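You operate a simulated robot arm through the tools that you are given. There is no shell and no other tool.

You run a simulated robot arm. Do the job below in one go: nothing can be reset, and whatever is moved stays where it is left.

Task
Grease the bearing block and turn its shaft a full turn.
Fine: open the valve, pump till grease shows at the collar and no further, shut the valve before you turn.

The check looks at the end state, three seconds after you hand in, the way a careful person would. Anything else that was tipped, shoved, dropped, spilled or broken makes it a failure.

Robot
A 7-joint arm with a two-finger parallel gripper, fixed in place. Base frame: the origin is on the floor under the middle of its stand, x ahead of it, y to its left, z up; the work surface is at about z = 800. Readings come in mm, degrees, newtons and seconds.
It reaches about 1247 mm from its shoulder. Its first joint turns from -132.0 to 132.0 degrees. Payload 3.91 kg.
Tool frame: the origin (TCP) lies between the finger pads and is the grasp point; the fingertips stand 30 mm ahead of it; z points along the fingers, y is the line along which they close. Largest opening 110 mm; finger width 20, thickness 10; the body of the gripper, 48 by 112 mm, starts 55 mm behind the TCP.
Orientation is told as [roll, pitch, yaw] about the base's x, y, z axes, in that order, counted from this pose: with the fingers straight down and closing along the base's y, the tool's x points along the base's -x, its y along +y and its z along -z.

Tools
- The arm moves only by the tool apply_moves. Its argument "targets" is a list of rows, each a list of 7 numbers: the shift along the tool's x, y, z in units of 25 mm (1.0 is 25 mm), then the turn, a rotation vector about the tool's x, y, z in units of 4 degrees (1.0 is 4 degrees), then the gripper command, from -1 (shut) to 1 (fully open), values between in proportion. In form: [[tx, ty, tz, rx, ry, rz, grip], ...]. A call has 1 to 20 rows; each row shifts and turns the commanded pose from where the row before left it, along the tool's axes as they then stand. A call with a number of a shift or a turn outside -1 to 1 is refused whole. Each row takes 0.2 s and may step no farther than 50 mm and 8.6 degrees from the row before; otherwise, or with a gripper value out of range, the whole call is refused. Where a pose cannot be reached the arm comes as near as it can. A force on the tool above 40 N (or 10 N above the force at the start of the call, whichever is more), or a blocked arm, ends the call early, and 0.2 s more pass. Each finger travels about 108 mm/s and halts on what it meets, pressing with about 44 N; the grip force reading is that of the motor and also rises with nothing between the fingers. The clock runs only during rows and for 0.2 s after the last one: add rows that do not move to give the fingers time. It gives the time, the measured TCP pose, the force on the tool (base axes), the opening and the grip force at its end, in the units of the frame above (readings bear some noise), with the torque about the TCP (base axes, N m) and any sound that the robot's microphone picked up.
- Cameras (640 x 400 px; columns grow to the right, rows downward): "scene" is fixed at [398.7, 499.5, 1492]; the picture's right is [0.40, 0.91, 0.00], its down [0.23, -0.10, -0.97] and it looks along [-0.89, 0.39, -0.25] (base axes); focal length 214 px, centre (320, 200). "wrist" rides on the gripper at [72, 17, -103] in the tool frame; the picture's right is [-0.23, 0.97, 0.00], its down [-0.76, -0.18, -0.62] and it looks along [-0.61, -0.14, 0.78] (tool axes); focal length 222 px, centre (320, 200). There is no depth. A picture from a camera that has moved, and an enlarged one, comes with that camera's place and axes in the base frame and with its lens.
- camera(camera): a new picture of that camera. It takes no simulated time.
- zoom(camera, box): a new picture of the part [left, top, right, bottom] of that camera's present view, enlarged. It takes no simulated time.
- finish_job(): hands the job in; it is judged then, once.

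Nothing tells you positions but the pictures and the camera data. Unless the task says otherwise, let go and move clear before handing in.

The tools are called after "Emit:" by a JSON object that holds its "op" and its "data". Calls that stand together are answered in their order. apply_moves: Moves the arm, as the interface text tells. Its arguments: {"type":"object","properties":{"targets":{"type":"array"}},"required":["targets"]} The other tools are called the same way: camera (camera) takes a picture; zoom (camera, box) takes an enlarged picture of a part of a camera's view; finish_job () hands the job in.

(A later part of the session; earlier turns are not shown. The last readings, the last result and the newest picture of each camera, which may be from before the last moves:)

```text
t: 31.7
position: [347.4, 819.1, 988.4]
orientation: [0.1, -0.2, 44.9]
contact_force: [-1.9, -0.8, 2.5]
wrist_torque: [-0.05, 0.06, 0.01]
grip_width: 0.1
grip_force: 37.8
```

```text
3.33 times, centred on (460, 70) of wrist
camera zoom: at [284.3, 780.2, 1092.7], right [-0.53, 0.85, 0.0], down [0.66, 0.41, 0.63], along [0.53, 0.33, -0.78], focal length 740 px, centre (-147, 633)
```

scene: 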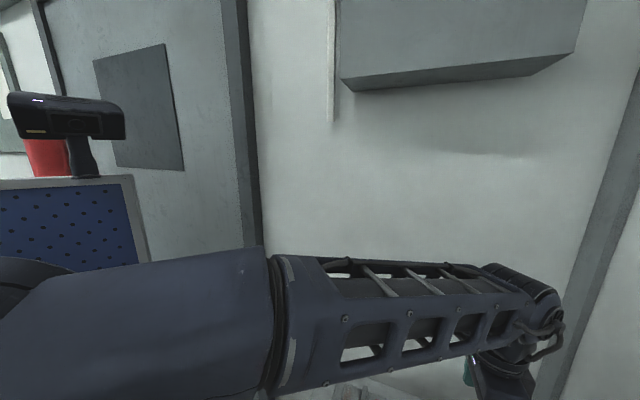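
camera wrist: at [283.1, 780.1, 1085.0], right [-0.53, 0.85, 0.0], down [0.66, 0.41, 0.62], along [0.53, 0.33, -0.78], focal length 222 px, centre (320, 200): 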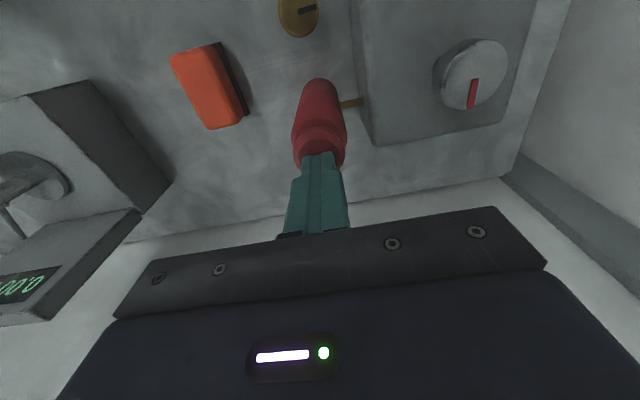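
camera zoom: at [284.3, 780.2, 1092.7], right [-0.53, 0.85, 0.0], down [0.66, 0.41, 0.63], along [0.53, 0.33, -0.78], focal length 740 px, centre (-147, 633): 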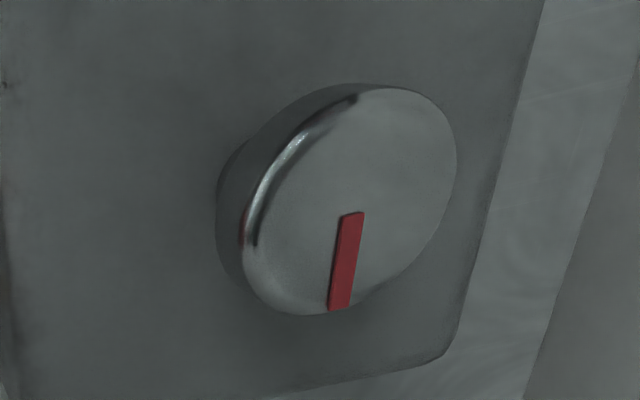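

The plunger sprang back and the collar is still dry. Doing a second full stroke and looking again at the bottom and after release.

Emit:
{"op": "apply_moves", "data": {"targets": [[0, 0, -0.2, 0, 0, 0, -1], [0, 0, 0, 0, 0, 0, -1], [0, 0, 0.3, 0, 0, 0, -1], [0, 0, 0.3, 0, 0, 0, -1], [0, 0, 0.25, 0, 0, 0, -1], [0, 0, 0.05, 0, 0, 0, -1], [0, 0, 0, 0, 0, 0, -1]]}}

Emit:
{"op": "zoom", "data": {"camera": "wrist", "box": [400, 10, 530, 130]}}

Emit:
{"op": "zoom", "data": {"camera": "wrist", "box": [260, 80, 400, 190]}}

```text
t: 33.3
position: [346.4, 819.1, 972.2]
orientation: [0.2, -0.4, 45.0]
contact_force: [1.7, -4.4, 27.7]
wrist_torque: [-0.23, 0.04, 0.0]
grip_width: 0.0
grip_force: 37.4
```

```text
3.33 times, centred on (465, 70) of wrist
camera zoom: at [283.7, 780.0, 1076.7], right [-0.53, 0.85, 0.0], down [0.66, 0.41, 0.63], along [0.53, 0.33, -0.78], focal length 740 px, centre (-163, 633)
```

zoom: 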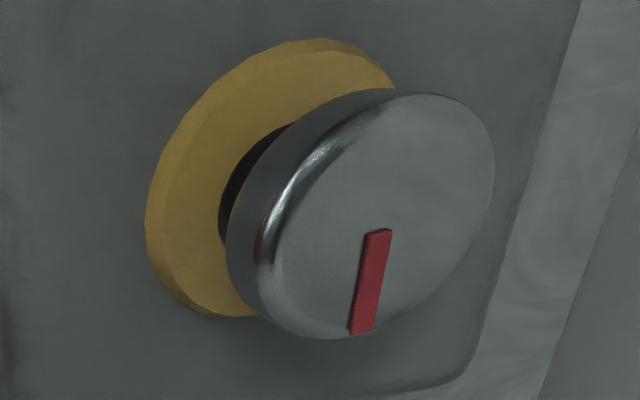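

```text
3.64 times, centred on (330, 135) of wrist
camera zoom: at [283.7, 780.0, 1076.7], right [-0.53, 0.85, 0.0], down [0.66, 0.41, 0.63], along [0.53, 0.33, -0.78], focal length 808 px, centre (284, 436)
```

zoom: 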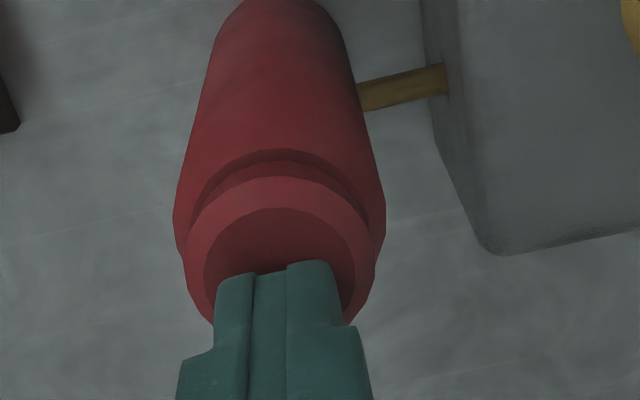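

Grease now shows as a yellow ring at the collar, so pumping stops here. I'll lift straight off the plunger and go back to the valve.

Emit:
{"op": "apply_moves", "data": {"targets": [[0, 0, -0.4, 0, 0, 0, -1], [0, 0, -0.6, 0, 0, 0, -1], [0, 0, -1, 0, 0, 0, -1], [0, 0, 0, 0, 0, 0, -1]]}}

Emit:
{"op": "camera", "data": {"camera": "wrist"}}

```text
t: 34.3
position: [346.9, 819.1, 1021.4]
orientation: [0.2, -0.1, 45.0]
contact_force: [-0.1, -0.1, 0.1]
wrist_torque: [-0.01, -0.01, 0.02]
grip_width: 0.0
grip_force: 37.8
```

```text
taken
camera wrist: at [284.4, 779.6, 1125.0], right [-0.53, 0.85, 0.0], down [0.66, 0.41, 0.62], along [0.53, 0.33, -0.78], focal length 222 px, centre (320, 200)
```

wrist: 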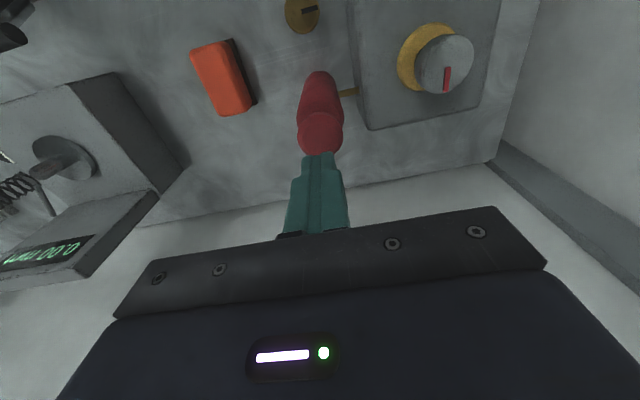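

Now to shut the valve: I move back over it, turn to yaw 90° (where the opening turn ended) and open the fingers to 60 mm.

Emit:
{"op": "apply_moves", "data": {"targets": [[0.857, 0.012, 0, 0, 0, 0, -1], [0.857, 0.012, 0, 0, 0, 0, -1], [0.857, 0.012, 0, 0, 0, 0, -1], [0.857, 0.012, 0, 0, 0, 0, -1], [0, 0, 0, 0, 0, -1, 0.1], [0, 0, 0, 0, 0, -1, 0.1], [0, 0, 0, 0, 0, -1, 0.1], [0, 0, 0, 0, 0, -1, 0.1], [0, 0, 0, 0, 0, -1, 0.1], [0, 0, 0, 0, 0, -1, 0.1], [0, 0, 0, 0, 0, -1, 0.1], [0, 0, 0, 0, 0, -1, 0.1], [0, 0, 0, 0, 0, -1, 0.1], [0, 0, 0, 0, 0, -1, 0.1], [0, 0, 0, 0, 0, -1, 0.1], [0, 0, 0, 0, 0, -0.25, 0.1]]}}

Emit:
{"op": "zoom", "data": {"camera": "wrist", "box": [270, 50, 390, 150]}}

```text
t: 37.7
position: [283.9, 759.9, 1020.2]
orientation: [-0.1, -0.1, 90.1]
contact_force: [0.3, 0.3, -0.3]
wrist_torque: [0.01, -0.04, 0.02]
grip_width: 60.4
grip_force: 0.0
```

```text
4.00 times, centred on (330, 100) of wrist
camera zoom: at [268.8, 687.6, 1124.7], right [-0.97, 0.23, 0.0], down [0.18, 0.76, 0.63], along [0.14, 0.61, -0.78], focal length 888 px, centre (280, 600)
```

zoom: 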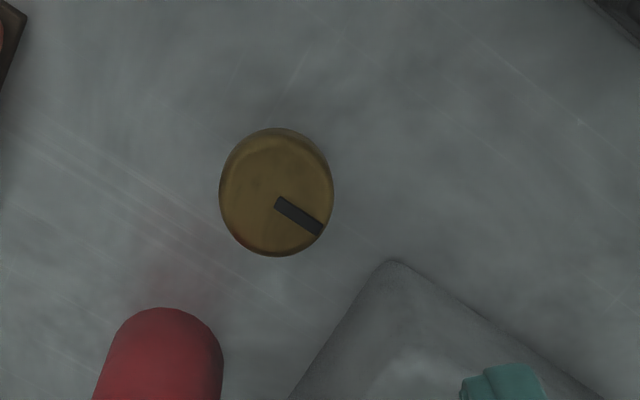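

The knob is within about 1 mm of centre. I'll descend and grip it.

Emit:
{"op": "apply_moves", "data": {"targets": [[0, -0.05, 1, 0, 0, 0, 0.1], [0, 0, 1, 0, 0, 0, 0.1], [0, 0, 1, 0, 0, 0, 0.1], [0, 0, 1, 0, 0, 0, 0.1], [0, 0, 1, 0, 0, 0, 0.1], [0, 0, 1, 0, 0, 0, 0.1], [0, 0, 0.7, 0, 0, 0, 0.1], [0, 0, 0.46, 0, 0, 0, 0.1], [0, 0, 0, 0, 0, 0, 0.1]]}}

Emit:
{"op": "apply_moves", "data": {"targets": [[0, 0, 0, 0, 0, 0, -1], [0, 0, 0, 0, 0, 0, -1], [0, 0, 0, 0, 0, 0, -1]]}}

Emit:
{"op": "zoom", "data": {"camera": "wrist", "box": [220, 50, 420, 210]}}

```text
t: 39.7
position: [286.8, 760.0, 841.4]
orientation: [-0.1, -0.2, 90.0]
contact_force: [0.4, -0.2, 0.0]
wrist_torque: [-0.01, 0.03, 0.01]
grip_width: 60.2
grip_force: 0.1
```

```text
t: 40.5
position: [286.3, 759.7, 842.9]
orientation: [0.0, -0.2, 90.0]
contact_force: [-3.7, -0.3, -1.3]
wrist_torque: [0.23, 0.22, 0.02]
grip_width: 34.4
grip_force: 44.8
```

```text
2.50 times, centred on (320, 130) of wrist
camera zoom: at [270.0, 687.4, 946.0], right [-0.97, 0.23, 0.0], down [0.18, 0.76, 0.63], along [0.14, 0.61, -0.78], focal length 555 px, centre (320, 375)
```

zoom: 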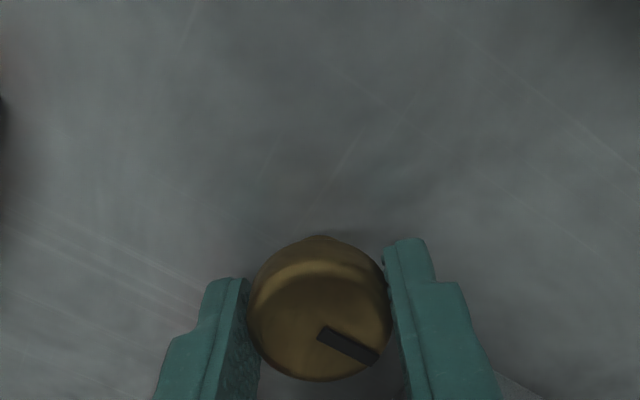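

Well centred with low side forces. Turning clockwise now to shut the valve, in steps.

Emit:
{"op": "apply_moves", "data": {"targets": [[0, 0, 0, 0, 0, 1, -1], [0, 0, 0, 0, 0, 1, -1], [0, 0, 0, 0, 0, 1, -1], [0, 0, 0, 0, 0, 1, -1], [0, 0, 0, 0, 0, 1, -1], [0, 0, 0, 0, 0, 1, -1], [0, 0, 0, 0, 0, 0, -1]]}}

```text
t: 42.1
position: [287.1, 760.4, 842.1]
orientation: [-0.2, -0.2, 66.0]
contact_force: [-2.7, -10.6, 15.0]
wrist_torque: [-1.34, 0.21, 0.0]
grip_width: 34.6
grip_force: 45.1
```

Emit:
{"op": "apply_moves", "data": {"targets": [[0.01, -0.01, -0.005, 0, 0, 1, -1], [0, 0, 0, 0, 0, 1, -1], [0, 0, 0, 0, 0, 1, -1], [0, 0, 0, 0, 0, 1, -1], [0, 0, 0, 0, 0, 1, -1], [0, 0, 0, 0, 0, 1, -1], [0, 0, 0, 0, 0, 0, -1]]}}

Emit:
{"op": "zoom", "data": {"camera": "wrist", "box": [220, 50, 420, 210]}}

```text
t: 43.7
position: [286.1, 759.8, 841.2]
orientation: [0.2, -0.1, 42.0]
contact_force: [-5.4, -1.0, -2.4]
wrist_torque: [0.65, -0.81, 0.01]
grip_width: 34.7
grip_force: 44.9
```

```text
2.50 times, centred on (320, 130) of wrist
camera zoom: at [221.6, 724.1, 946.0], right [-0.48, 0.88, 0.0], down [0.68, 0.38, 0.62], along [0.55, 0.3, -0.78], focal length 555 px, centre (320, 375)
```

zoom: 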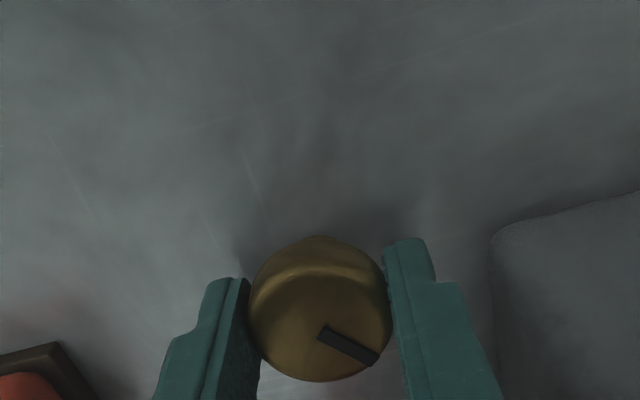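

The knob follows with low forces at 42°. Continuing clockwise.

Emit:
{"op": "apply_moves", "data": {"targets": [[0, 0, 0, 0, 0, 1, -1], [0, 0, 0, 0, 0, 1, -1], [0, 0, 0, 0, 0, 1, -1], [0, 0, 0, 0, 0, 1, -1], [0, 0, 0, 0, 0, 1, -1], [0, 0, 0, 0, 0, 1, -1], [0, 0, 0, 0, 0, 0, -1]]}}

```text
t: 45.3
position: [285.6, 760.7, 841.6]
orientation: [0.1, -0.1, 18.0]
contact_force: [-8.9, -0.3, -4.4]
wrist_torque: [-0.38, -0.61, 0.01]
grip_width: 34.5
grip_force: 44.9
```

Emit:
{"op": "apply_moves", "data": {"targets": [[0.01, 0, 0, 0, 0, 1, -1], [0, 0, 0, 0, 0, 1, -1], [0, 0, 0, 0, 0, 1, -1], [0, 0, 0, 0, 0, 1, -1], [0, 0, 0, 0, 0, 0, -1]]}}

Emit:
{"op": "apply_moves", "data": {"targets": [[0, 0, 0, 0, 0, 0.6, -1], [0, 0, 0, 0, 0, 0.4, -1], [0, 0, 0, 0, 0, 0, -1]]}}

Emit:
{"op": "zoom", "data": {"camera": "wrist", "box": [220, 50, 420, 210]}}

```text
t: 46.5
position: [285.6, 760.5, 841.9]
orientation: [0.2, 0.0, 2.0]
contact_force: [-2.0, -0.2, -0.2]
wrist_torque: [-0.71, -0.15, -0.04]
grip_width: 34.2
grip_force: 45.0
```

```text
t: 47.3
position: [285.3, 759.7, 841.2]
orientation: [0.2, -0.1, -1.9]
contact_force: [1.6, -10.4, 6.5]
wrist_torque: [-0.64, -0.64, 1.01]
grip_width: 34.5
grip_force: 45.0
```

```text
2.50 times, centred on (320, 130) of wrist
camera zoom: at [215.1, 779.5, 946.1], right [0.26, 0.97, 0.0], down [0.75, -0.21, 0.62], along [0.6, -0.16, -0.78], focal length 555 px, centre (320, 375)
```

zoom: 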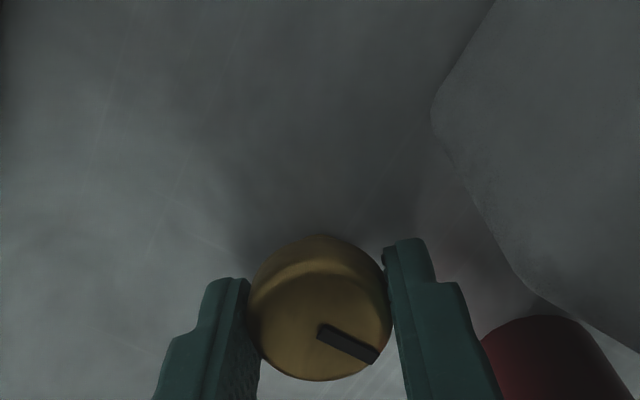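

A 1.0 N·m torque shows the closed stop has been reached. I'll release, rise and check the pointer, collar and pump.

Emit:
{"op": "apply_moves", "data": {"targets": [[0, 0, 0, 0, 0, 0, 0.1], [0, 0, 0, 0, 0, 0, 0.1], [0, 0, -0.5, 0, 0, 0, 0.1], [0, 0, -1, 0, 0, 0, 0.1], [0, 0, -1, 0, 0, 0, 0.1], [0, 0, -1, 0, 0, 0, 0.1], [0, 0, -1, 0, 0, 0, 0.1], [0, 0, -1, 0, 0, 0, 0.1], [0, 0, -1, 0, 0, 0, 0.1], [0, 0, -1, 0, 0, 0, 0.1], [0, 0, -1, 0, 0, 0, 0.1]]}}

Emit:
{"op": "camera", "data": {"camera": "wrist"}}

Emit:
{"op": "zoom", "data": {"camera": "wrist", "box": [280, 40, 380, 120]}}

```text
t: 49.7
position: [286.5, 758.7, 1055.0]
orientation: [0.2, 0.1, -2.0]
contact_force: [0.2, 1.0, -0.3]
wrist_torque: [0.01, -0.02, 0.0]
grip_width: 60.4
grip_force: 0.1
```

```text
taken
camera wrist: at [215.5, 777.6, 1157.8], right [0.26, 0.97, 0.0], down [0.75, -0.21, 0.62], along [0.6, -0.16, -0.78], focal length 222 px, centre (320, 200)
```

wrist: 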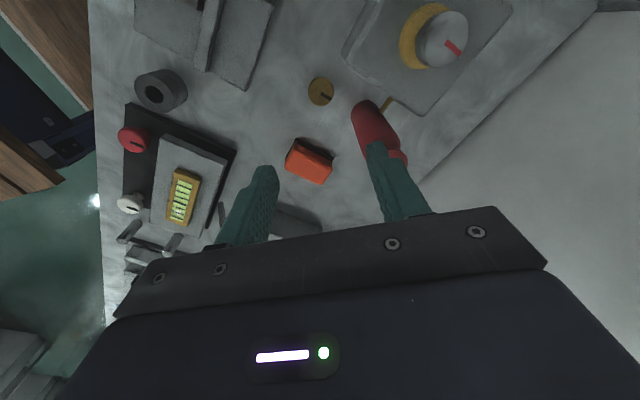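

```text
5.00 times, centred on (330, 80) of wrist
camera zoom: at [215.5, 777.6, 1157.8], right [0.26, 0.97, 0.0], down [0.75, -0.21, 0.62], along [0.6, -0.16, -0.78], focal length 1111 px, centre (270, 800)
```

zoom: 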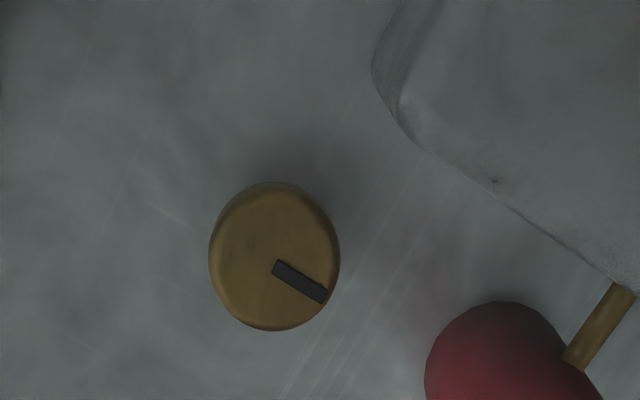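

The valve is shut again with its pointer as at the start, and the grease ring is unchanged. Next I move above the shaft at about (256, 879) at safe height.

Emit:
{"op": "apply_moves", "data": {"targets": [[0, 0, 0, 0, 0, -0.5, 0.1], [0.242, 0.965, 0, 0, 0, 0, 0.1], [0.242, 0.965, 0, 0, 0, 0, 0.1], [0.242, 0.965, 0, 0, 0, 0, 0.1], [0.242, 0.965, 0, 0, 0, 0, 0.1], [0.242, 0.965, 0, 0, 0, 0, 0.1], [0, 0, 0.8, 0, 0, 0, 0.1], [0, 0, 0, 0, 0, 0, 0.1]]}}

Emit:
{"op": "camera", "data": {"camera": "wrist"}}

Emit:
{"op": "zoom", "data": {"camera": "wrist", "box": [250, 60, 390, 170]}}

```text
t: 51.5
position: [256.4, 881.2, 1035.1]
orientation: [0.1, 0.0, 0.0]
contact_force: [-0.1, 0.4, -0.2]
wrist_torque: [0.03, -0.01, 0.0]
grip_width: 60.6
grip_force: 0.0
```

```text
taken
camera wrist: at [184.5, 898.1, 1139.0], right [0.23, 0.97, 0.0], down [0.76, -0.18, 0.62], along [0.61, -0.14, -0.78], focal length 222 px, centre (320, 200)
```

wrist: 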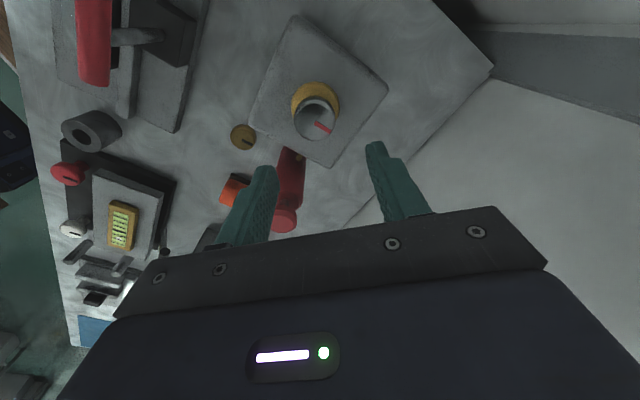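

```text
3.64 times, centred on (320, 115) of wrist
camera zoom: at [184.5, 898.1, 1139.0], right [0.23, 0.97, 0.0], down [0.76, -0.18, 0.62], along [0.61, -0.14, -0.78], focal length 808 px, centre (320, 509)
```

zoom: 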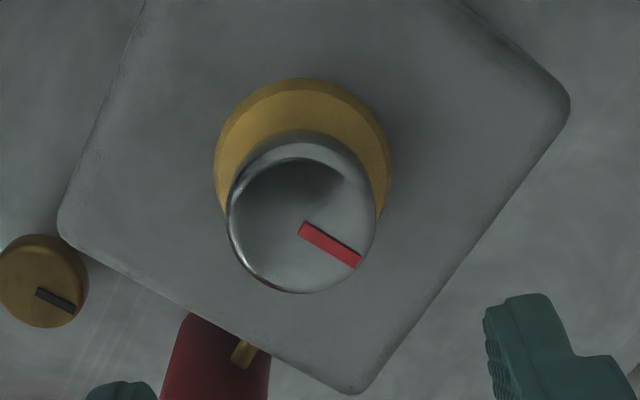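

The shaft centre is about 5 mm off in tool y, so I'll correct that and lower partway to judge the disc thickness and keep the fingertips clear of the grease.

Emit:
{"op": "apply_moves", "data": {"targets": [[-0.03, -0.21, 0.6, 0, 0, 0, 0.1], [0, 0, 0.8, 0, 0, 0, 0.1], [0, 0, 0.8, 0, 0, 0, 0.1], [0, 0, 0, 0, 0, 0, 0.1]]}}

Emit:
{"op": "zoom", "data": {"camera": "wrist", "box": [240, 80, 400, 200]}}

```text
t: 52.5
position: [255.8, 874.8, 979.2]
orientation: [0.2, -0.1, 0.0]
contact_force: [0.5, 0.9, 0.0]
wrist_torque: [0.02, 0.03, 0.05]
grip_width: 60.4
grip_force: 0.2
```

```text
3.33 times, centred on (320, 140) of wrist
camera zoom: at [185.2, 892.3, 1083.4], right [0.23, 0.97, 0.0], down [0.76, -0.18, 0.62], along [0.61, -0.14, -0.78], focal length 740 px, centre (320, 400)
```

zoom: 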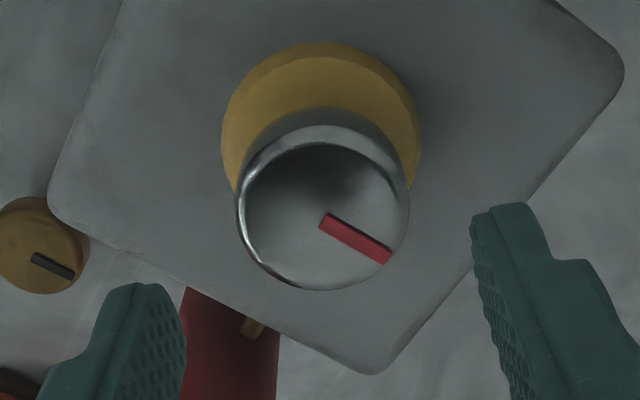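

The disc is centred between the fingers and stands well above the grease ring. I'll lower so the fingertips reach about z = 903, above the grease, and close.

Emit:
{"op": "apply_moves", "data": {"targets": [[0, 0, 0.7, 0, 0, 0, 0.1], [0, 0, 0.7, 0, 0, 0, 0.1], [0, 0, 0.44, 0, 0, 0, 0.1], [0, 0, 0, 0, 0, 0, 0.1]]}}

Emit:
{"op": "zoom", "data": {"camera": "wrist", "box": [240, 80, 400, 210]}}

```text
t: 53.5
position: [258.2, 875.3, 932.9]
orientation: [0.2, -0.1, 0.0]
contact_force: [-0.2, 0.6, -0.1]
wrist_torque: [0.02, 0.0, 0.0]
grip_width: 60.7
grip_force: 0.1
```

```text
3.08 times, centred on (320, 145) of wrist
camera zoom: at [186.0, 892.4, 1037.2], right [0.23, 0.97, 0.0], down [0.76, -0.18, 0.62], along [0.61, -0.14, -0.78], focal length 684 px, centre (320, 369)
```

zoom: 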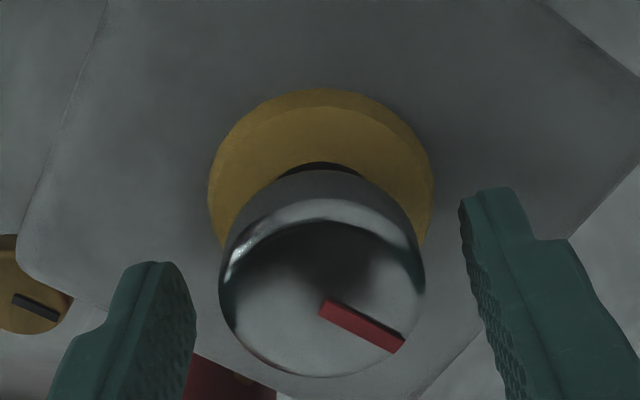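

The disc spans roughly z 902–919 and the fingertips sit just at its lower edge, above the grease. Closing on it.

Emit:
{"op": "apply_moves", "data": {"targets": [[0, 0, 0, 0, 0, 0, -1], [0, 0, 0, 0, 0, 0, -1], [0, 0, 0, 0, 0, 0, -1]]}}

Emit:
{"op": "zoom", "data": {"camera": "wrist", "box": [240, 80, 400, 210]}}

```text
t: 54.3
position: [257.8, 876.8, 933.9]
orientation: [0.3, -0.1, 0.0]
contact_force: [2.9, 30.5, -1.6]
wrist_torque: [0.14, -0.1, -0.09]
grip_width: 38.7
grip_force: 44.8
```

```text
3.08 times, centred on (320, 145) of wrist
camera zoom: at [185.9, 893.4, 1037.2], right [0.23, 0.97, 0.0], down [0.76, -0.18, 0.62], along [0.61, -0.14, -0.78], focal length 684 px, centre (320, 369)
```

zoom: 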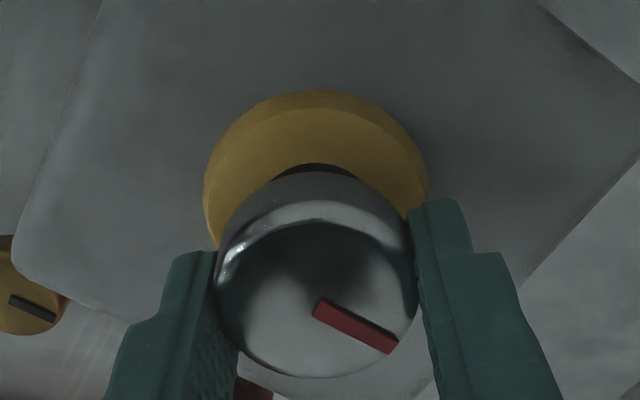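

Gripped at 38.7 mm, with a 30 N side load. I'll relieve it with a ~1 mm shift along y, then start turning counter-clockwise.

Emit:
{"op": "apply_moves", "data": {"targets": [[0, 0.045, 0, 0, 0, 0, -1], [0, 0, 0, 0, 0, 0, -1]]}}

Emit:
{"op": "apply_moves", "data": {"targets": [[0, 0, 0, 0, 0, -0.5, -1], [0, 0, 0, 0, 0, -0.5, -1], [0, 0, 0, 0, 0, -1, -1], [0, 0, 0, 0, 0, 0, -1]]}}

Emit:
{"op": "zoom", "data": {"camera": "wrist", "box": [240, 80, 400, 210]}}

```text
t: 54.9
position: [256.8, 877.2, 933.6]
orientation: [0.1, -0.1, 0.0]
contact_force: [3.0, 20.9, 1.6]
wrist_torque: [-0.15, 0.05, -0.07]
grip_width: 38.5
grip_force: 44.9
```

```text
t: 55.8
position: [257.8, 877.2, 932.2]
orientation: [0.3, -0.2, 8.0]
contact_force: [1.6, 14.7, -7.6]
wrist_torque: [-0.34, 0.0, -0.05]
grip_width: 38.6
grip_force: 45.4
stopped in row 4: the force on the tool passed its limit at 40 N (the readings are from after the stop); the commanded pose is now the measured one
```

```text
3.08 times, centred on (320, 145) of wrist
camera zoom: at [184.1, 883.5, 1037.1], right [0.09, 1.0, 0.01], down [0.78, -0.07, 0.62], along [0.62, -0.05, -0.78], focal length 684 px, centre (320, 369)
```

zoom: 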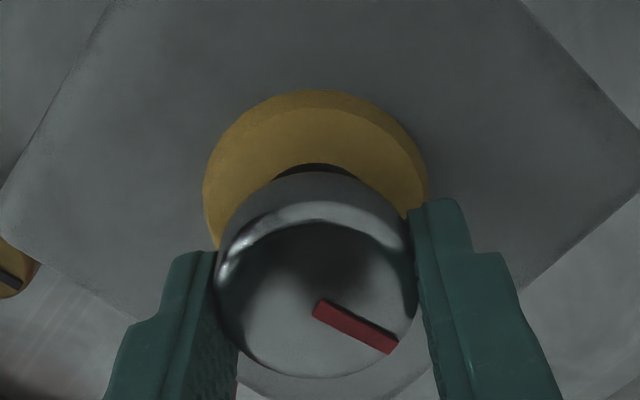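

The shaft turns with the gripper but side load tripped the limit. I'll re-centre gently before continuing.

Emit:
{"op": "apply_moves", "data": {"targets": [[0, 0.03, -0.005, 0, 0, 0, -1], [0, 0, 0, 0, 0, 0, -1]]}}

```text
t: 56.4
position: [257.4, 877.1, 933.7]
orientation: [0.3, -0.1, 8.0]
contact_force: [2.3, 12.2, -11.8]
wrist_torque: [-0.2, -0.85, -0.05]
grip_width: 38.4
grip_force: 45.1
```

Emit:
{"op": "apply_moves", "data": {"targets": [[0, 0.03, 0.01, 0, 0, 0, -1], [0, 0, 0, 0, 0, 0, -1]]}}

Emit:
{"op": "apply_moves", "data": {"targets": [[0, 0, 0, 0, 0, -0.7, -1], [0, 0, 0, 0, 0, -0.8, -1], [0, 0, 0, 0, 0, -0.8, -1], [0, 0, 0, 0, 0, -0.7, -1], [0, 0, 0, 0, 0, 0, -1]]}}

```text
t: 57.0
position: [258.2, 876.6, 934.4]
orientation: [0.2, 0.0, 8.0]
contact_force: [2.6, -0.2, -15.0]
wrist_torque: [-0.48, -0.9, -0.02]
grip_width: 38.7
grip_force: 44.9
```

```text
t: 58.2
position: [256.8, 876.5, 933.6]
orientation: [0.2, -0.1, 20.0]
contact_force: [1.9, -3.9, -17.2]
wrist_torque: [-0.83, 0.45, 0.03]
grip_width: 38.4
grip_force: 44.4
```

Side load is low now. Continuing the turn in larger steps.

Emit:
{"op": "apply_moves", "data": {"targets": [[0, -0.005, 0.02, 0, 0, -1, -1], [0, 0, 0, 0, 0, -1, -1], [0, 0, 0, 0, 0, -1, -1], [0, 0, 0, 0, 0, -1, -1], [0, 0, 0, 0, 0, 0, -1]]}}

Emit:
{"op": "zoom", "data": {"camera": "wrist", "box": [240, 80, 400, 210]}}

```text
t: 59.4
position: [255.6, 878.8, 932.8]
orientation: [0.2, -0.3, 36.1]
contact_force: [0.9, 22.5, -10.7]
wrist_torque: [-0.01, -0.39, -0.04]
grip_width: 38.4
grip_force: 45.2
```

```text
3.08 times, centred on (320, 145) of wrist
camera zoom: at [189.1, 849.3, 1037.1], right [-0.39, 0.92, 0.01], down [0.72, 0.3, 0.63], along [0.58, 0.25, -0.78], focal length 684 px, centre (320, 369)
```

zoom: 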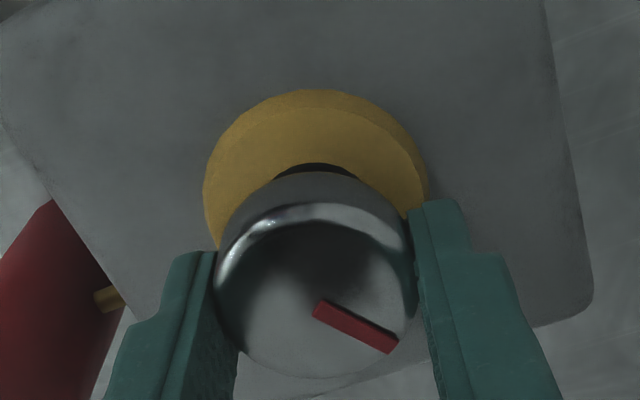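

Emit:
{"op": "apply_moves", "data": {"targets": [[-0.025, 0.03, 0.01, 0, 0, 0, -1], [0, 0, 0, 0, 0, -1, -1], [0, 0, 0, 0, 0, -1, -1], [0, 0, 0, 0, 0, -1, -1], [0, 0, 0, 0, 0, -1, -1], [0, 0, 0, 0, 0, 0, -1]]}}

```text
t: 60.8
position: [255.4, 879.5, 933.1]
orientation: [0.2, -0.3, 52.1]
contact_force: [-12.2, 14.6, -0.3]
wrist_torque: [-0.82, 0.34, -0.06]
grip_width: 38.3
grip_force: 45.5
```

Emit:
{"op": "apply_moves", "data": {"targets": [[-0.005, 0.035, 0, 0, 0, 0, -1], [0, 0, 0, 0, 0, -1, -1], [0, 0, 0, 0, 0, -1, -1], [0, 0, 0, 0, 0, -1, -1], [0, 0, 0, 0, 0, -1, -1], [0, 0, 0, 0, 0, 0, -1]]}}

```text
t: 62.2
position: [255.5, 879.8, 933.6]
orientation: [0.1, -0.4, 68.1]
contact_force: [-20.1, 15.8, 6.1]
wrist_torque: [-0.12, 0.68, -0.1]
grip_width: 38.7
grip_force: 45.1
```

Emit:
{"op": "apply_moves", "data": {"targets": [[-0.01, 0.045, 0, 0, 0, 0, -1], [0, 0.005, 0, 0, 0, -1, -1], [0, 0.005, 0, 0, 0, -1, -1], [0, 0.005, 0, 0, 0, -1, -1], [0, 0.005, 0, 0, 0, -1, -1], [0, 0.005, 0, 0, 0, -1, -1], [0, 0.005, 0, 0, 0, -1, -1], [0, 0, 0, 0, 0, 0, -1]]}}

Emit:
{"op": "zoom", "data": {"camera": "wrist", "box": [240, 80, 400, 210]}}

```text
t: 64.0
position: [254.6, 880.2, 932.7]
orientation: [-0.3, -0.3, 92.0]
contact_force: [-21.8, -1.4, 3.9]
wrist_torque: [-0.86, 0.89, -0.09]
grip_width: 38.3
grip_force: 45.5
```

```text
3.08 times, centred on (320, 145) of wrist
camera zoom: at [240.5, 806.8, 1037.0], right [-0.98, 0.19, 0.0], down [0.15, 0.76, 0.63], along [0.12, 0.62, -0.78], focal length 684 px, centre (320, 369)
```

zoom: 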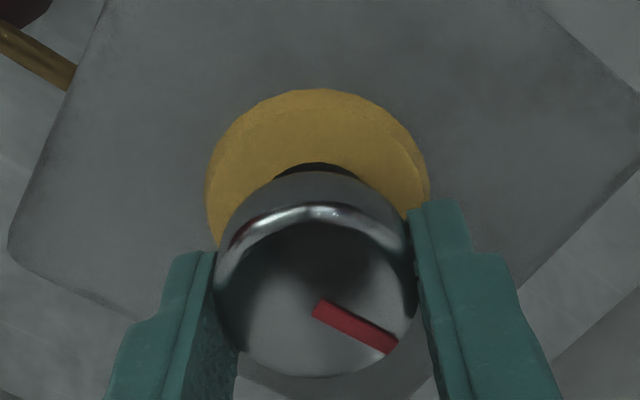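

The shaft has turned about 92° with no slip. Continuing with the same small per-row correction.

Emit:
{"op": "apply_moves", "data": {"targets": [[0, 0.04, 0, 0, 0, 0, -1], [0, 0.006, 0, 0, 0, -1, -1], [0, 0.006, 0, 0, 0, -1, -1], [0, 0.006, 0, 0, 0, -1, -1], [0, 0.006, 0, 0, 0, -1, -1], [0, 0.006, 0, 0, 0, -1, -1], [0, 0.006, 0, 0, 0, -1, -1], [0, 0, 0, 0, 0, 0, -1]]}}

```text
t: 65.8
position: [252.8, 879.5, 932.7]
orientation: [-0.3, -0.2, 116.1]
contact_force: [-16.5, -1.1, 5.9]
wrist_torque: [-0.83, 1.19, -0.08]
grip_width: 38.3
grip_force: 45.3
```

Fitting the readings, the shaft axis sits about 3 mm along tool x from the TCP, near (254.3, 877.2). I'll open, shift 3 mm and re-grip so the rest of the turn is centred.

Emit:
{"op": "apply_moves", "data": {"targets": [[0, 0, 0, 0, 0, 0, 0.0], [0, 0, 0, 0, 0, 0, 0.0], [0.12, 0, 0, 0, 0, 0, 0.0], [0, 0, 0, 0, 0, 0, 0.0]]}}

Emit:
{"op": "zoom", "data": {"camera": "wrist", "box": [240, 80, 400, 210]}}

```text
t: 66.8
position: [254.8, 878.0, 932.0]
orientation: [-0.3, -0.2, 116.1]
contact_force: [0.4, -0.5, -0.2]
wrist_torque: [0.0, 0.01, 0.03]
grip_width: 55.0
grip_force: 0.2
```

```text
3.08 times, centred on (320, 145) of wrist
camera zoom: at [271.7, 804.3, 1036.6], right [-0.97, -0.22, 0.0], down [-0.18, 0.76, 0.63], along [-0.14, 0.61, -0.78], focal length 684 px, centre (320, 369)
```

zoom: 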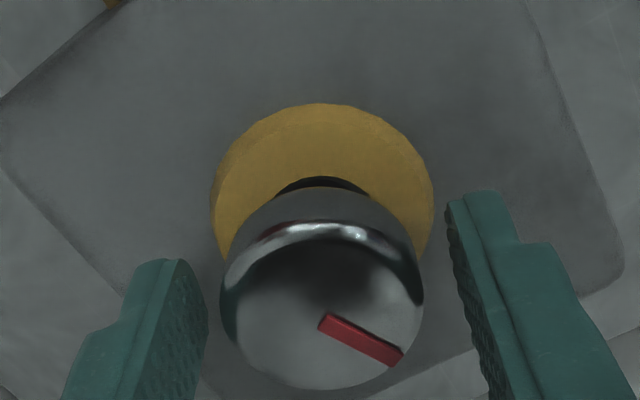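

Now centred. Re-grip and continue counter-clockwise.

Emit:
{"op": "apply_moves", "data": {"targets": [[0, 0, 0, 0, 0, 0, -1], [0, 0, 0, 0, 0, 0, -1], [0, 0, 0, 0, 0, 0, -1]]}}

Emit:
{"op": "apply_moves", "data": {"targets": [[0, 0, 0, 0, 0, -1, -1], [0, 0, 0, 0, 0, -1, -1], [0, 0, 0, 0, 0, -1, -1], [0, 0, 0, 0, 0, -1, -1], [0, 0, 0, 0, 0, -1, -1], [0, 0, 0, 0, 0, -1, -1], [0, 0, 0, 0, 0, 0, -1]]}}

```text
t: 67.6
position: [253.6, 878.2, 931.8]
orientation: [-0.2, -0.3, 116.0]
contact_force: [-1.0, -3.1, 1.9]
wrist_torque: [-0.6, 0.87, 0.0]
grip_width: 38.6
grip_force: 45.6
```

```text
t: 69.2
position: [253.9, 875.5, 933.2]
orientation: [-0.2, -0.1, 140.1]
contact_force: [-9.5, -13.2, -5.7]
wrist_torque: [-0.21, 1.58, 0.01]
grip_width: 38.7
grip_force: 45.2
```

Emit:
{"op": "apply_moves", "data": {"targets": [[0, 0.025, 0, 0, 0, 0, -1], [0, 0.003, 0, 0, 0, -1, -1], [0, 0.003, 0, 0, 0, -1, -1], [0, 0.003, 0, 0, 0, -1, -1], [0, 0.003, 0, 0, 0, -1, -1], [0, 0.003, 0, 0, 0, -1, -1], [0, 0, 0, 0, 0, 0, -1]]}}

Emit:
{"op": "apply_moves", "data": {"targets": [[0, 0.01, 0, 0, 0, -1, -1], [0, 0.003, 0, 0, 0, -1, -1], [0, 0.003, 0, 0, 0, -1, -1], [0, 0.003, 0, 0, 0, -1, -1], [0, 0.003, 0, 0, 0, -1, -1], [0, 0, 0, 0, 0, 0, -1]]}}

Emit:
{"op": "zoom", "data": {"camera": "wrist", "box": [240, 80, 400, 210]}}

Emit:
{"op": "camera", "data": {"camera": "scene"}}

```text
t: 70.8
position: [255.7, 877.3, 932.6]
orientation: [-0.3, 0.0, 160.0]
contact_force: [-11.1, 12.3, -6.9]
wrist_torque: [-0.64, 1.29, -0.01]
grip_width: 38.6
grip_force: 45.1
```

```text
t: 72.2
position: [253.7, 876.7, 932.4]
orientation: [-0.3, 0.1, -180.0]
contact_force: [-3.2, 15.7, -8.7]
wrist_torque: [-0.65, 0.36, 0.01]
grip_width: 38.5
grip_force: 45.1
```

```text
3.08 times, centred on (320, 145) of wrist
camera zoom: at [327.0, 859.6, 1037.1], right [-0.23, -0.97, -0.01], down [-0.76, 0.17, 0.62], along [-0.61, 0.15, -0.78], focal length 684 px, centre (320, 369)
```

zoom: 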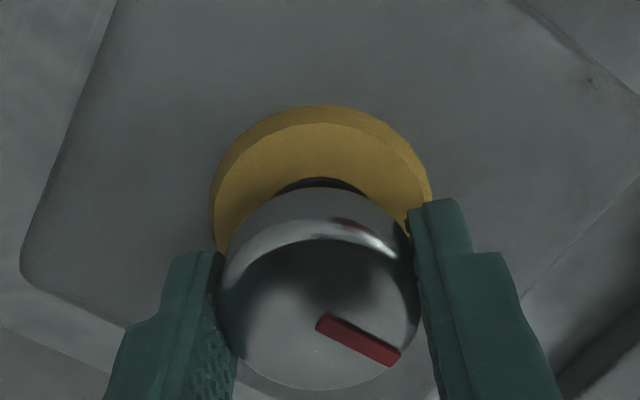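

```text
taken
```

scene: 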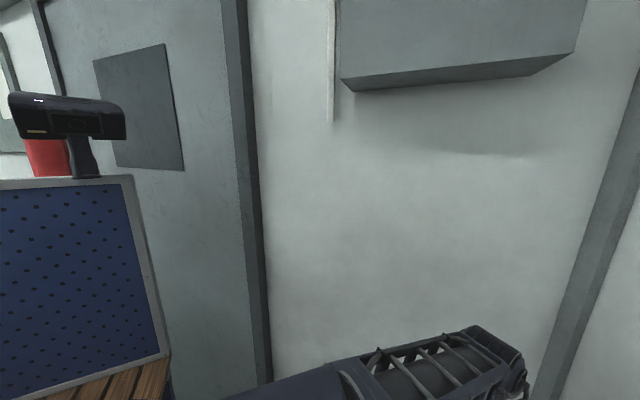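

The shaft is at 180° with no slip. Now I release, lift 25 mm clear of the disc and unwind the wrist back to yaw 0.

Emit:
{"op": "apply_moves", "data": {"targets": [[0, 0, 0, 0, 0, 0, 0.1], [0, 0, 0, 0, 0, 0, 0.1], [0, 0, -0.5, 0, 0, 0, 0.1], [0, 0, -0.7, 0, 0, 0, 0.1], [0, 0, 0, 0, 0, 1, 0.1], [0, 0, 0, 0, 0, 1, 0.1], [0, 0, 0, 0, 0, 1, 0.1], [0, 0, 0, 0, 0, 1, 0.1], [0, 0, 0, 0, 0, 1, 0.1], [0, 0, 0, 0, 0, 1, 0.1], [0, 0, 0, 0, 0, 1, 0.1], [0, 0, 0, 0, 0, 1, 0.1], [0, 0, 0, 0, 0, 1, 0.1], [0, 0, 0, 0, 0, 1, 0.1], [0, 0, 0, 0, 0, 1, 0.1], [0, 0, 0, 0, 0, 1, 0.1], [0, 0, 0, 0, 0, 1, 0.1], [0, 0, 0, 0, 0, 1, 0.1], [0, 0, 0, 0, 0, 1, 0.1]]}}

Emit:
{"op": "apply_moves", "data": {"targets": [[0, 0, 0, 0, 0, 1, 0.1], [0, 0, 0, 0, 0, 1, 0.1], [0, 0, 0, 0, 0, 1, 0.1], [0, 0, 0, 0, 0, 1, 0.1], [0, 0, 0, 0, 0, 1, 0.1], [0, 0, 0, 0, 0, 1, 0.1], [0, 0, 0, 0, 0, 1, 0.1], [0, 0, 0, 0, 0, 1, 0.1], [0, 0, 0, 0, 0, 1, 0.1], [0, 0, 0, 0, 0, 1, 0.1], [0, 0, 0, 0, 0, 1, 0.1], [0, 0, 0, 0, 0, 1, 0.1], [0, 0, 0, 0, 0, 1, 0.1], [0, 0, 0, 0, 0, 1, 0.1], [0, 0, 0, 0, 0, 1, 0.1]]}}

Emit:
{"op": "apply_moves", "data": {"targets": [[0, 0, 0, 0, 0, 1, 0.1], [0, 0, 0, 0, 0, 1, 0.1], [0, 0, 0, 0, 0, 1, 0.1], [0, 0, 0, 0, 0, 1, 0.1], [0, 0, 0, 0, 0, 1, 0.1], [0, 0, 0, 0, 0, 1, 0.1], [0, 0, 0, 0, 0, 1, 0.1], [0, 0, 0, 0, 0, 1, 0.1], [0, 0, 0, 0, 0, 1, 0.1], [0, 0, 0, 0, 0, 1, 0.1], [0, 0, 0, 0, 0, 1, 0.1], [0, 0, 0, 0, 0, 1, 0.1], [0, 0, 0, 0, 0, 1, 0.1], [0, 0, 0, 0, 0, 1, 0.1], [0, 0, 0, 0, 0, 1, 0.1]]}}

Emit:
{"op": "camera", "data": {"camera": "wrist"}}

Emit:
{"op": "zoom", "data": {"camera": "wrist", "box": [240, 80, 400, 200]}}

```text
t: 76.2
position: [253.9, 876.2, 962.9]
orientation: [-0.2, -0.2, 120.0]
contact_force: [0.2, 0.0, -0.5]
wrist_torque: [0.0, 0.03, -0.02]
grip_width: 60.4
grip_force: 0.1
```

```text
t: 79.4
position: [253.3, 876.1, 964.0]
orientation: [0.0, -0.3, 60.0]
contact_force: [-0.7, 0.1, 0.1]
wrist_torque: [0.03, -0.01, 0.01]
grip_width: 60.6
grip_force: 0.1
```

```text
t: 82.6
position: [253.2, 876.8, 963.2]
orientation: [0.4, -0.1, 0.0]
contact_force: [-0.3, -0.2, -0.5]
wrist_torque: [0.03, 0.0, 0.01]
grip_width: 60.5
grip_force: 0.1
```

```text
taken
camera wrist: at [181.8, 892.6, 1067.1], right [0.23, 0.97, 0.01], down [0.76, -0.18, 0.62], along [0.61, -0.14, -0.78], focal length 222 px, centre (320, 200)
```

wrist: 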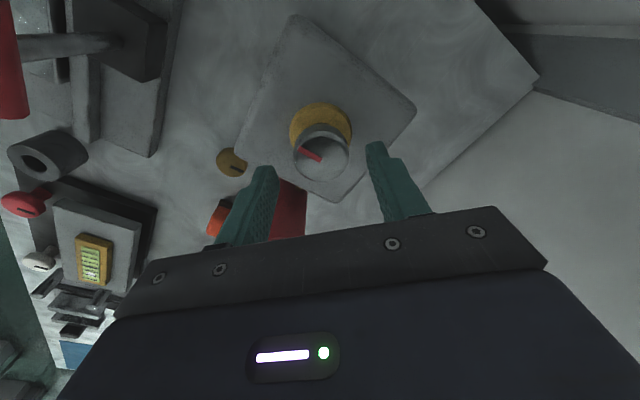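

```text
3.33 times, centred on (320, 140) of wrist
camera zoom: at [181.8, 892.6, 1067.1], right [0.23, 0.97, 0.01], down [0.76, -0.18, 0.62], along [0.61, -0.14, -0.78], focal length 740 px, centre (320, 400)
```

zoom: 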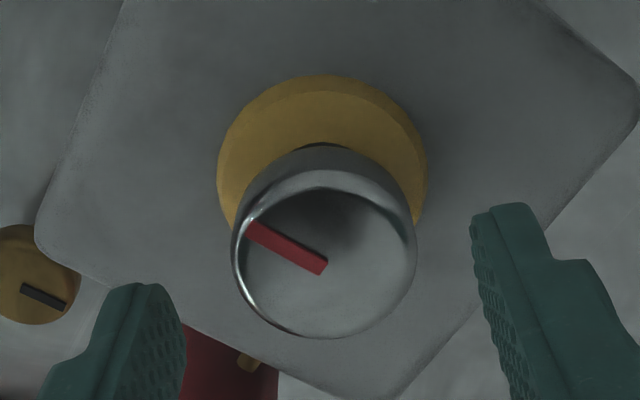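

The mark now points the opposite way, confirming a half turn, and the grease ring is undisturbed. I'll nudge 1 mm, lower again, grip and do the second half turn.

Emit:
{"op": "apply_moves", "data": {"targets": [[-0.03, 0.035, 0.4, 0.08, 0, 0, 0.1], [0, 0, 0.5, 0, 0, 0, 0.1], [0, 0, 0.3, 0, 0, 0, 0.1], [0, 0, 0, 0, 0, 0, 0.1]]}}

Emit:
{"op": "apply_moves", "data": {"targets": [[0, 0, 0, 0, 0, 0, -1], [0, 0, 0, 0, 0, 0, -1], [0, 0, 0, 0, 0, 0, -1]]}}

Emit:
{"op": "zoom", "data": {"camera": "wrist", "box": [240, 80, 400, 210]}}

```text
t: 83.6
position: [254.3, 877.1, 933.8]
orientation: [0.1, -0.1, 0.1]
contact_force: [1.1, 0.0, -0.6]
wrist_torque: [0.03, 0.0, 0.0]
grip_width: 60.7
grip_force: 0.0
```

```text
t: 84.4
position: [254.7, 877.2, 932.9]
orientation: [-0.1, -0.1, 0.0]
contact_force: [0.7, 3.6, -1.1]
wrist_torque: [0.32, -0.01, 0.01]
grip_width: 38.4
grip_force: 45.1
```

```text
3.08 times, centred on (320, 145) of wrist
camera zoom: at [183.0, 894.0, 1037.4], right [0.23, 0.97, 0.0], down [0.76, -0.18, 0.62], along [0.61, -0.14, -0.78], focal length 684 px, centre (320, 369)
```

zoom: 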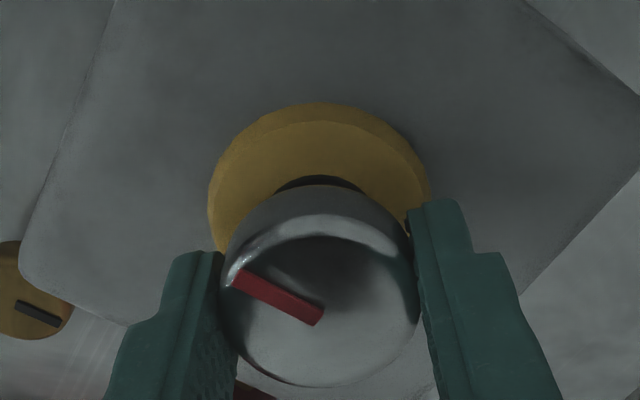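

Well centred this time, with side force under 4 N. Turning counter-clockwise through the second half.

Emit:
{"op": "apply_moves", "data": {"targets": [[0, 0, 0, 0, 0, -0.5, -1], [0, 0, 0, 0, 0, -1, -1], [0, 0, 0, 0, 0, -1, -1], [0, 0, 0, 0, 0, -1, -1], [0, 0, 0, 0, 0, -1, -1], [0, 0, 0, 0, 0, -1, -1], [0, 0, 0, 0, 0, -1, -1], [0, 0, 0, 0, 0, -1, -1], [0, 0, 0, 0, 0, 0, -1]]}}

```text
t: 86.4
position: [254.9, 877.3, 933.5]
orientation: [-0.1, -0.1, 30.0]
contact_force: [3.0, 7.2, 15.5]
wrist_torque: [0.61, -0.64, 0.05]
grip_width: 38.5
grip_force: 44.6
```

Emit:
{"op": "apply_moves", "data": {"targets": [[0, 0.005, -0.01, 0, 0, -1, -1], [0, 0, 0, 0, 0, -1, -1], [0, 0, 0, 0, 0, -1, -1], [0, 0, 0, 0, 0, -1, -1], [0, 0, 0, 0, 0, -1, -1], [0, 0, 0, 0, 0, -1, -1], [0, 0, 0, 0, 0, -1, -1], [0, 0, 0, 0, 0, -0.5, -1], [0, 0, 0, 0, 0, 0, -1]]}}

Emit:
{"op": "zoom", "data": {"camera": "wrist", "box": [240, 80, 400, 210]}}

```text
t: 88.4
position: [254.7, 876.9, 933.5]
orientation: [-0.2, -0.2, 60.0]
contact_force: [8.4, 21.6, 14.8]
wrist_torque: [0.5, 0.09, 0.04]
grip_width: 38.5
grip_force: 44.8
```

```text
3.08 times, centred on (320, 145) of wrist
camera zoom: at [204.3, 823.1, 1037.4], right [-0.73, 0.68, 0.0], down [0.53, 0.57, 0.62], along [0.43, 0.46, -0.78], focal length 684 px, centre (320, 369)
```

zoom: 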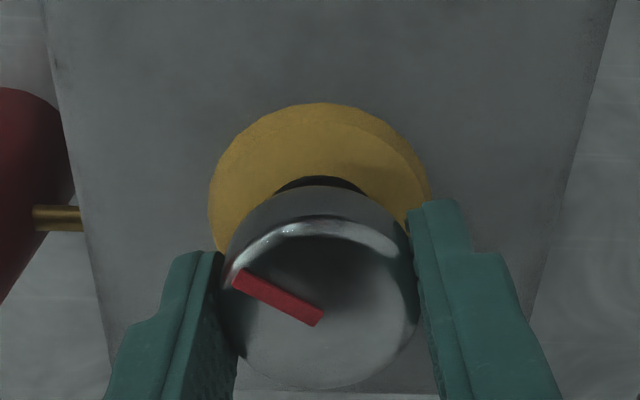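

Emit:
{"op": "apply_moves", "data": {"targets": [[-0.035, 0.005, -0.012, 0, 0, 0, -1], [0, 0, 0, 0, 0, -1, -1], [0, 0, 0, 0, 0, -1, -1], [0, 0, 0, 0, 0, -1, -1], [0, 0, 0, 0, 0, -1, -1], [0, 0, 0, 0, 0, -1, -1], [0, 0, 0, 0, 0, 0, -1]]}}

```text
t: 90.0
position: [254.7, 876.8, 932.3]
orientation: [-0.1, 0.1, 79.9]
contact_force: [-5.0, -12.1, 3.3]
wrist_torque: [-1.39, 0.62, 0.0]
grip_width: 38.4
grip_force: 45.3
```

Emit:
{"op": "apply_moves", "data": {"targets": [[0.015, 0, 0, 0, 0, -1, -1], [0, 0, 0, 0, 0, -1, -1], [0, 0, 0, 0, 0, -1, -1], [0, 0, 0, 0, 0, -1, -1], [0, 0, 0, 0, 0, -1, -1], [0, 0, 0, 0, 0, -1, -1], [0, 0, 0, 0, 0, 0, -1]]}}

```text
t: 91.6
position: [255.3, 877.3, 933.1]
orientation: [0.0, 0.1, 104.0]
contact_force: [-8.5, -9.5, -3.5]
wrist_torque: [-1.07, 0.6, 0.0]
grip_width: 38.7
grip_force: 44.7
```

Emit:
{"op": "apply_moves", "data": {"targets": [[0.005, 0.015, 0, 0, 0, -1, -1], [0, 0, 0, 0, 0, -1, -1], [0, 0, 0, 0, 0, -1, -1], [0, 0, 0, 0, 0, -1, -1], [0, 0, 0, 0, 0, -1, -1], [0, 0, 0, 0, 0, -1, -1], [0, 0, 0, 0, 0, 0, -1]]}}

Emit:
{"op": "zoom", "data": {"camera": "wrist", "box": [240, 80, 400, 210]}}

```text
t: 93.2
position: [253.5, 877.6, 933.5]
orientation: [0.0, 0.0, 128.0]
contact_force: [-10.7, 12.6, -14.8]
wrist_torque: [1.1, 1.01, 0.01]
grip_width: 38.4
grip_force: 44.6
```

```text
3.08 times, centred on (320, 145) of wrist
camera zoom: at [286.0, 810.1, 1037.6], right [-0.91, -0.42, 0.0], down [-0.33, 0.71, 0.62], along [-0.26, 0.56, -0.78], focal length 684 px, centre (320, 369)
```

zoom: 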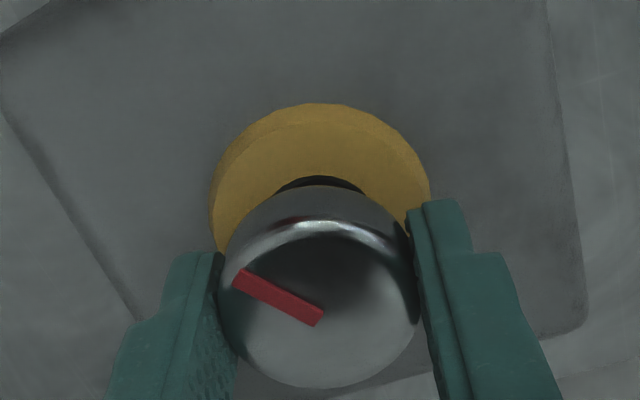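

Emit:
{"op": "apply_moves", "data": {"targets": [[-0.025, 0, 0.01, 0, 0, 0, -1], [0, 0, 0, 0, 0, -1, -1], [0, 0, 0, 0, 0, -1, -1], [0, 0, 0, 0, 0, -1, -1], [0, 0, 0, 0, 0, -1, -1], [0, 0, 0, 0, 0, -1, -1], [0, 0, 0, 0, 0, -1, -1], [0, 0, 0, 0, 0, 0, -1]]}}

```text
t: 95.0
position: [253.3, 877.8, 933.1]
orientation: [0.0, 0.1, 152.1]
contact_force: [-10.7, -22.4, -2.6]
wrist_torque: [-1.08, -0.58, 0.01]
grip_width: 38.6
grip_force: 45.2
```

Emit:
{"op": "apply_moves", "data": {"targets": [[0, 0.04, 0, 0, 0, 0, -1], [0, 0, 0, 0, 0, -1, -1], [0, 0, 0, 0, 0, -1, -1], [0, 0, 0, 0, 0, -1, -1], [0, 0, 0, 0, 0, -1, -1], [0, 0, 0, 0, 0, 0, -1]]}}

Emit:
{"op": "apply_moves", "data": {"targets": [[0, 0.01, 0, 0, 0, -1, -1], [0, 0, 0, 0, 0, -1, -1], [0, 0, 0, 0, 0, -1, -1], [0, 0, 0, 0, 0, -0.25, -1], [0, 0, 0, 0, 0, 0, -1]]}}

Emit:
{"op": "zoom", "data": {"camera": "wrist", "box": [240, 80, 400, 210]}}

```text
t: 96.4
position: [254.3, 877.5, 932.8]
orientation: [0.0, 0.1, 168.0]
contact_force: [0.0, -3.5, -7.1]
wrist_torque: [0.48, 0.21, 0.03]
grip_width: 38.2
grip_force: 44.9
```

```text
t: 97.6
position: [253.9, 876.1, 932.8]
orientation: [0.0, 0.2, -178.9]
contact_force: [1.6, 4.3, -7.9]
wrist_torque: [0.29, -0.79, 0.0]
grip_width: 38.6
grip_force: 45.1
```

```text
3.08 times, centred on (320, 145) of wrist
camera zoom: at [327.2, 861.5, 1037.7], right [-0.21, -0.98, 0.0], down [-0.77, 0.16, 0.62], along [-0.61, 0.13, -0.78], focal length 684 px, centre (320, 369)
```

zoom: 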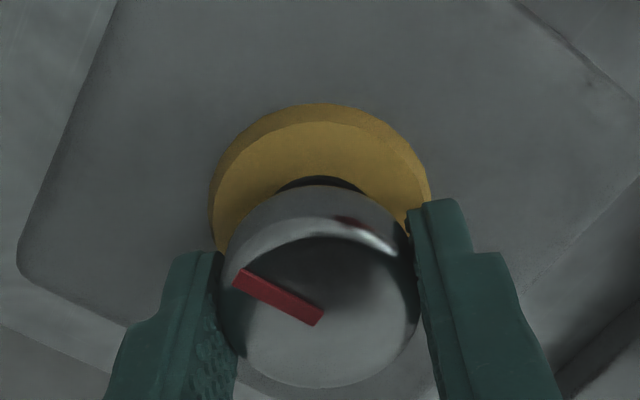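

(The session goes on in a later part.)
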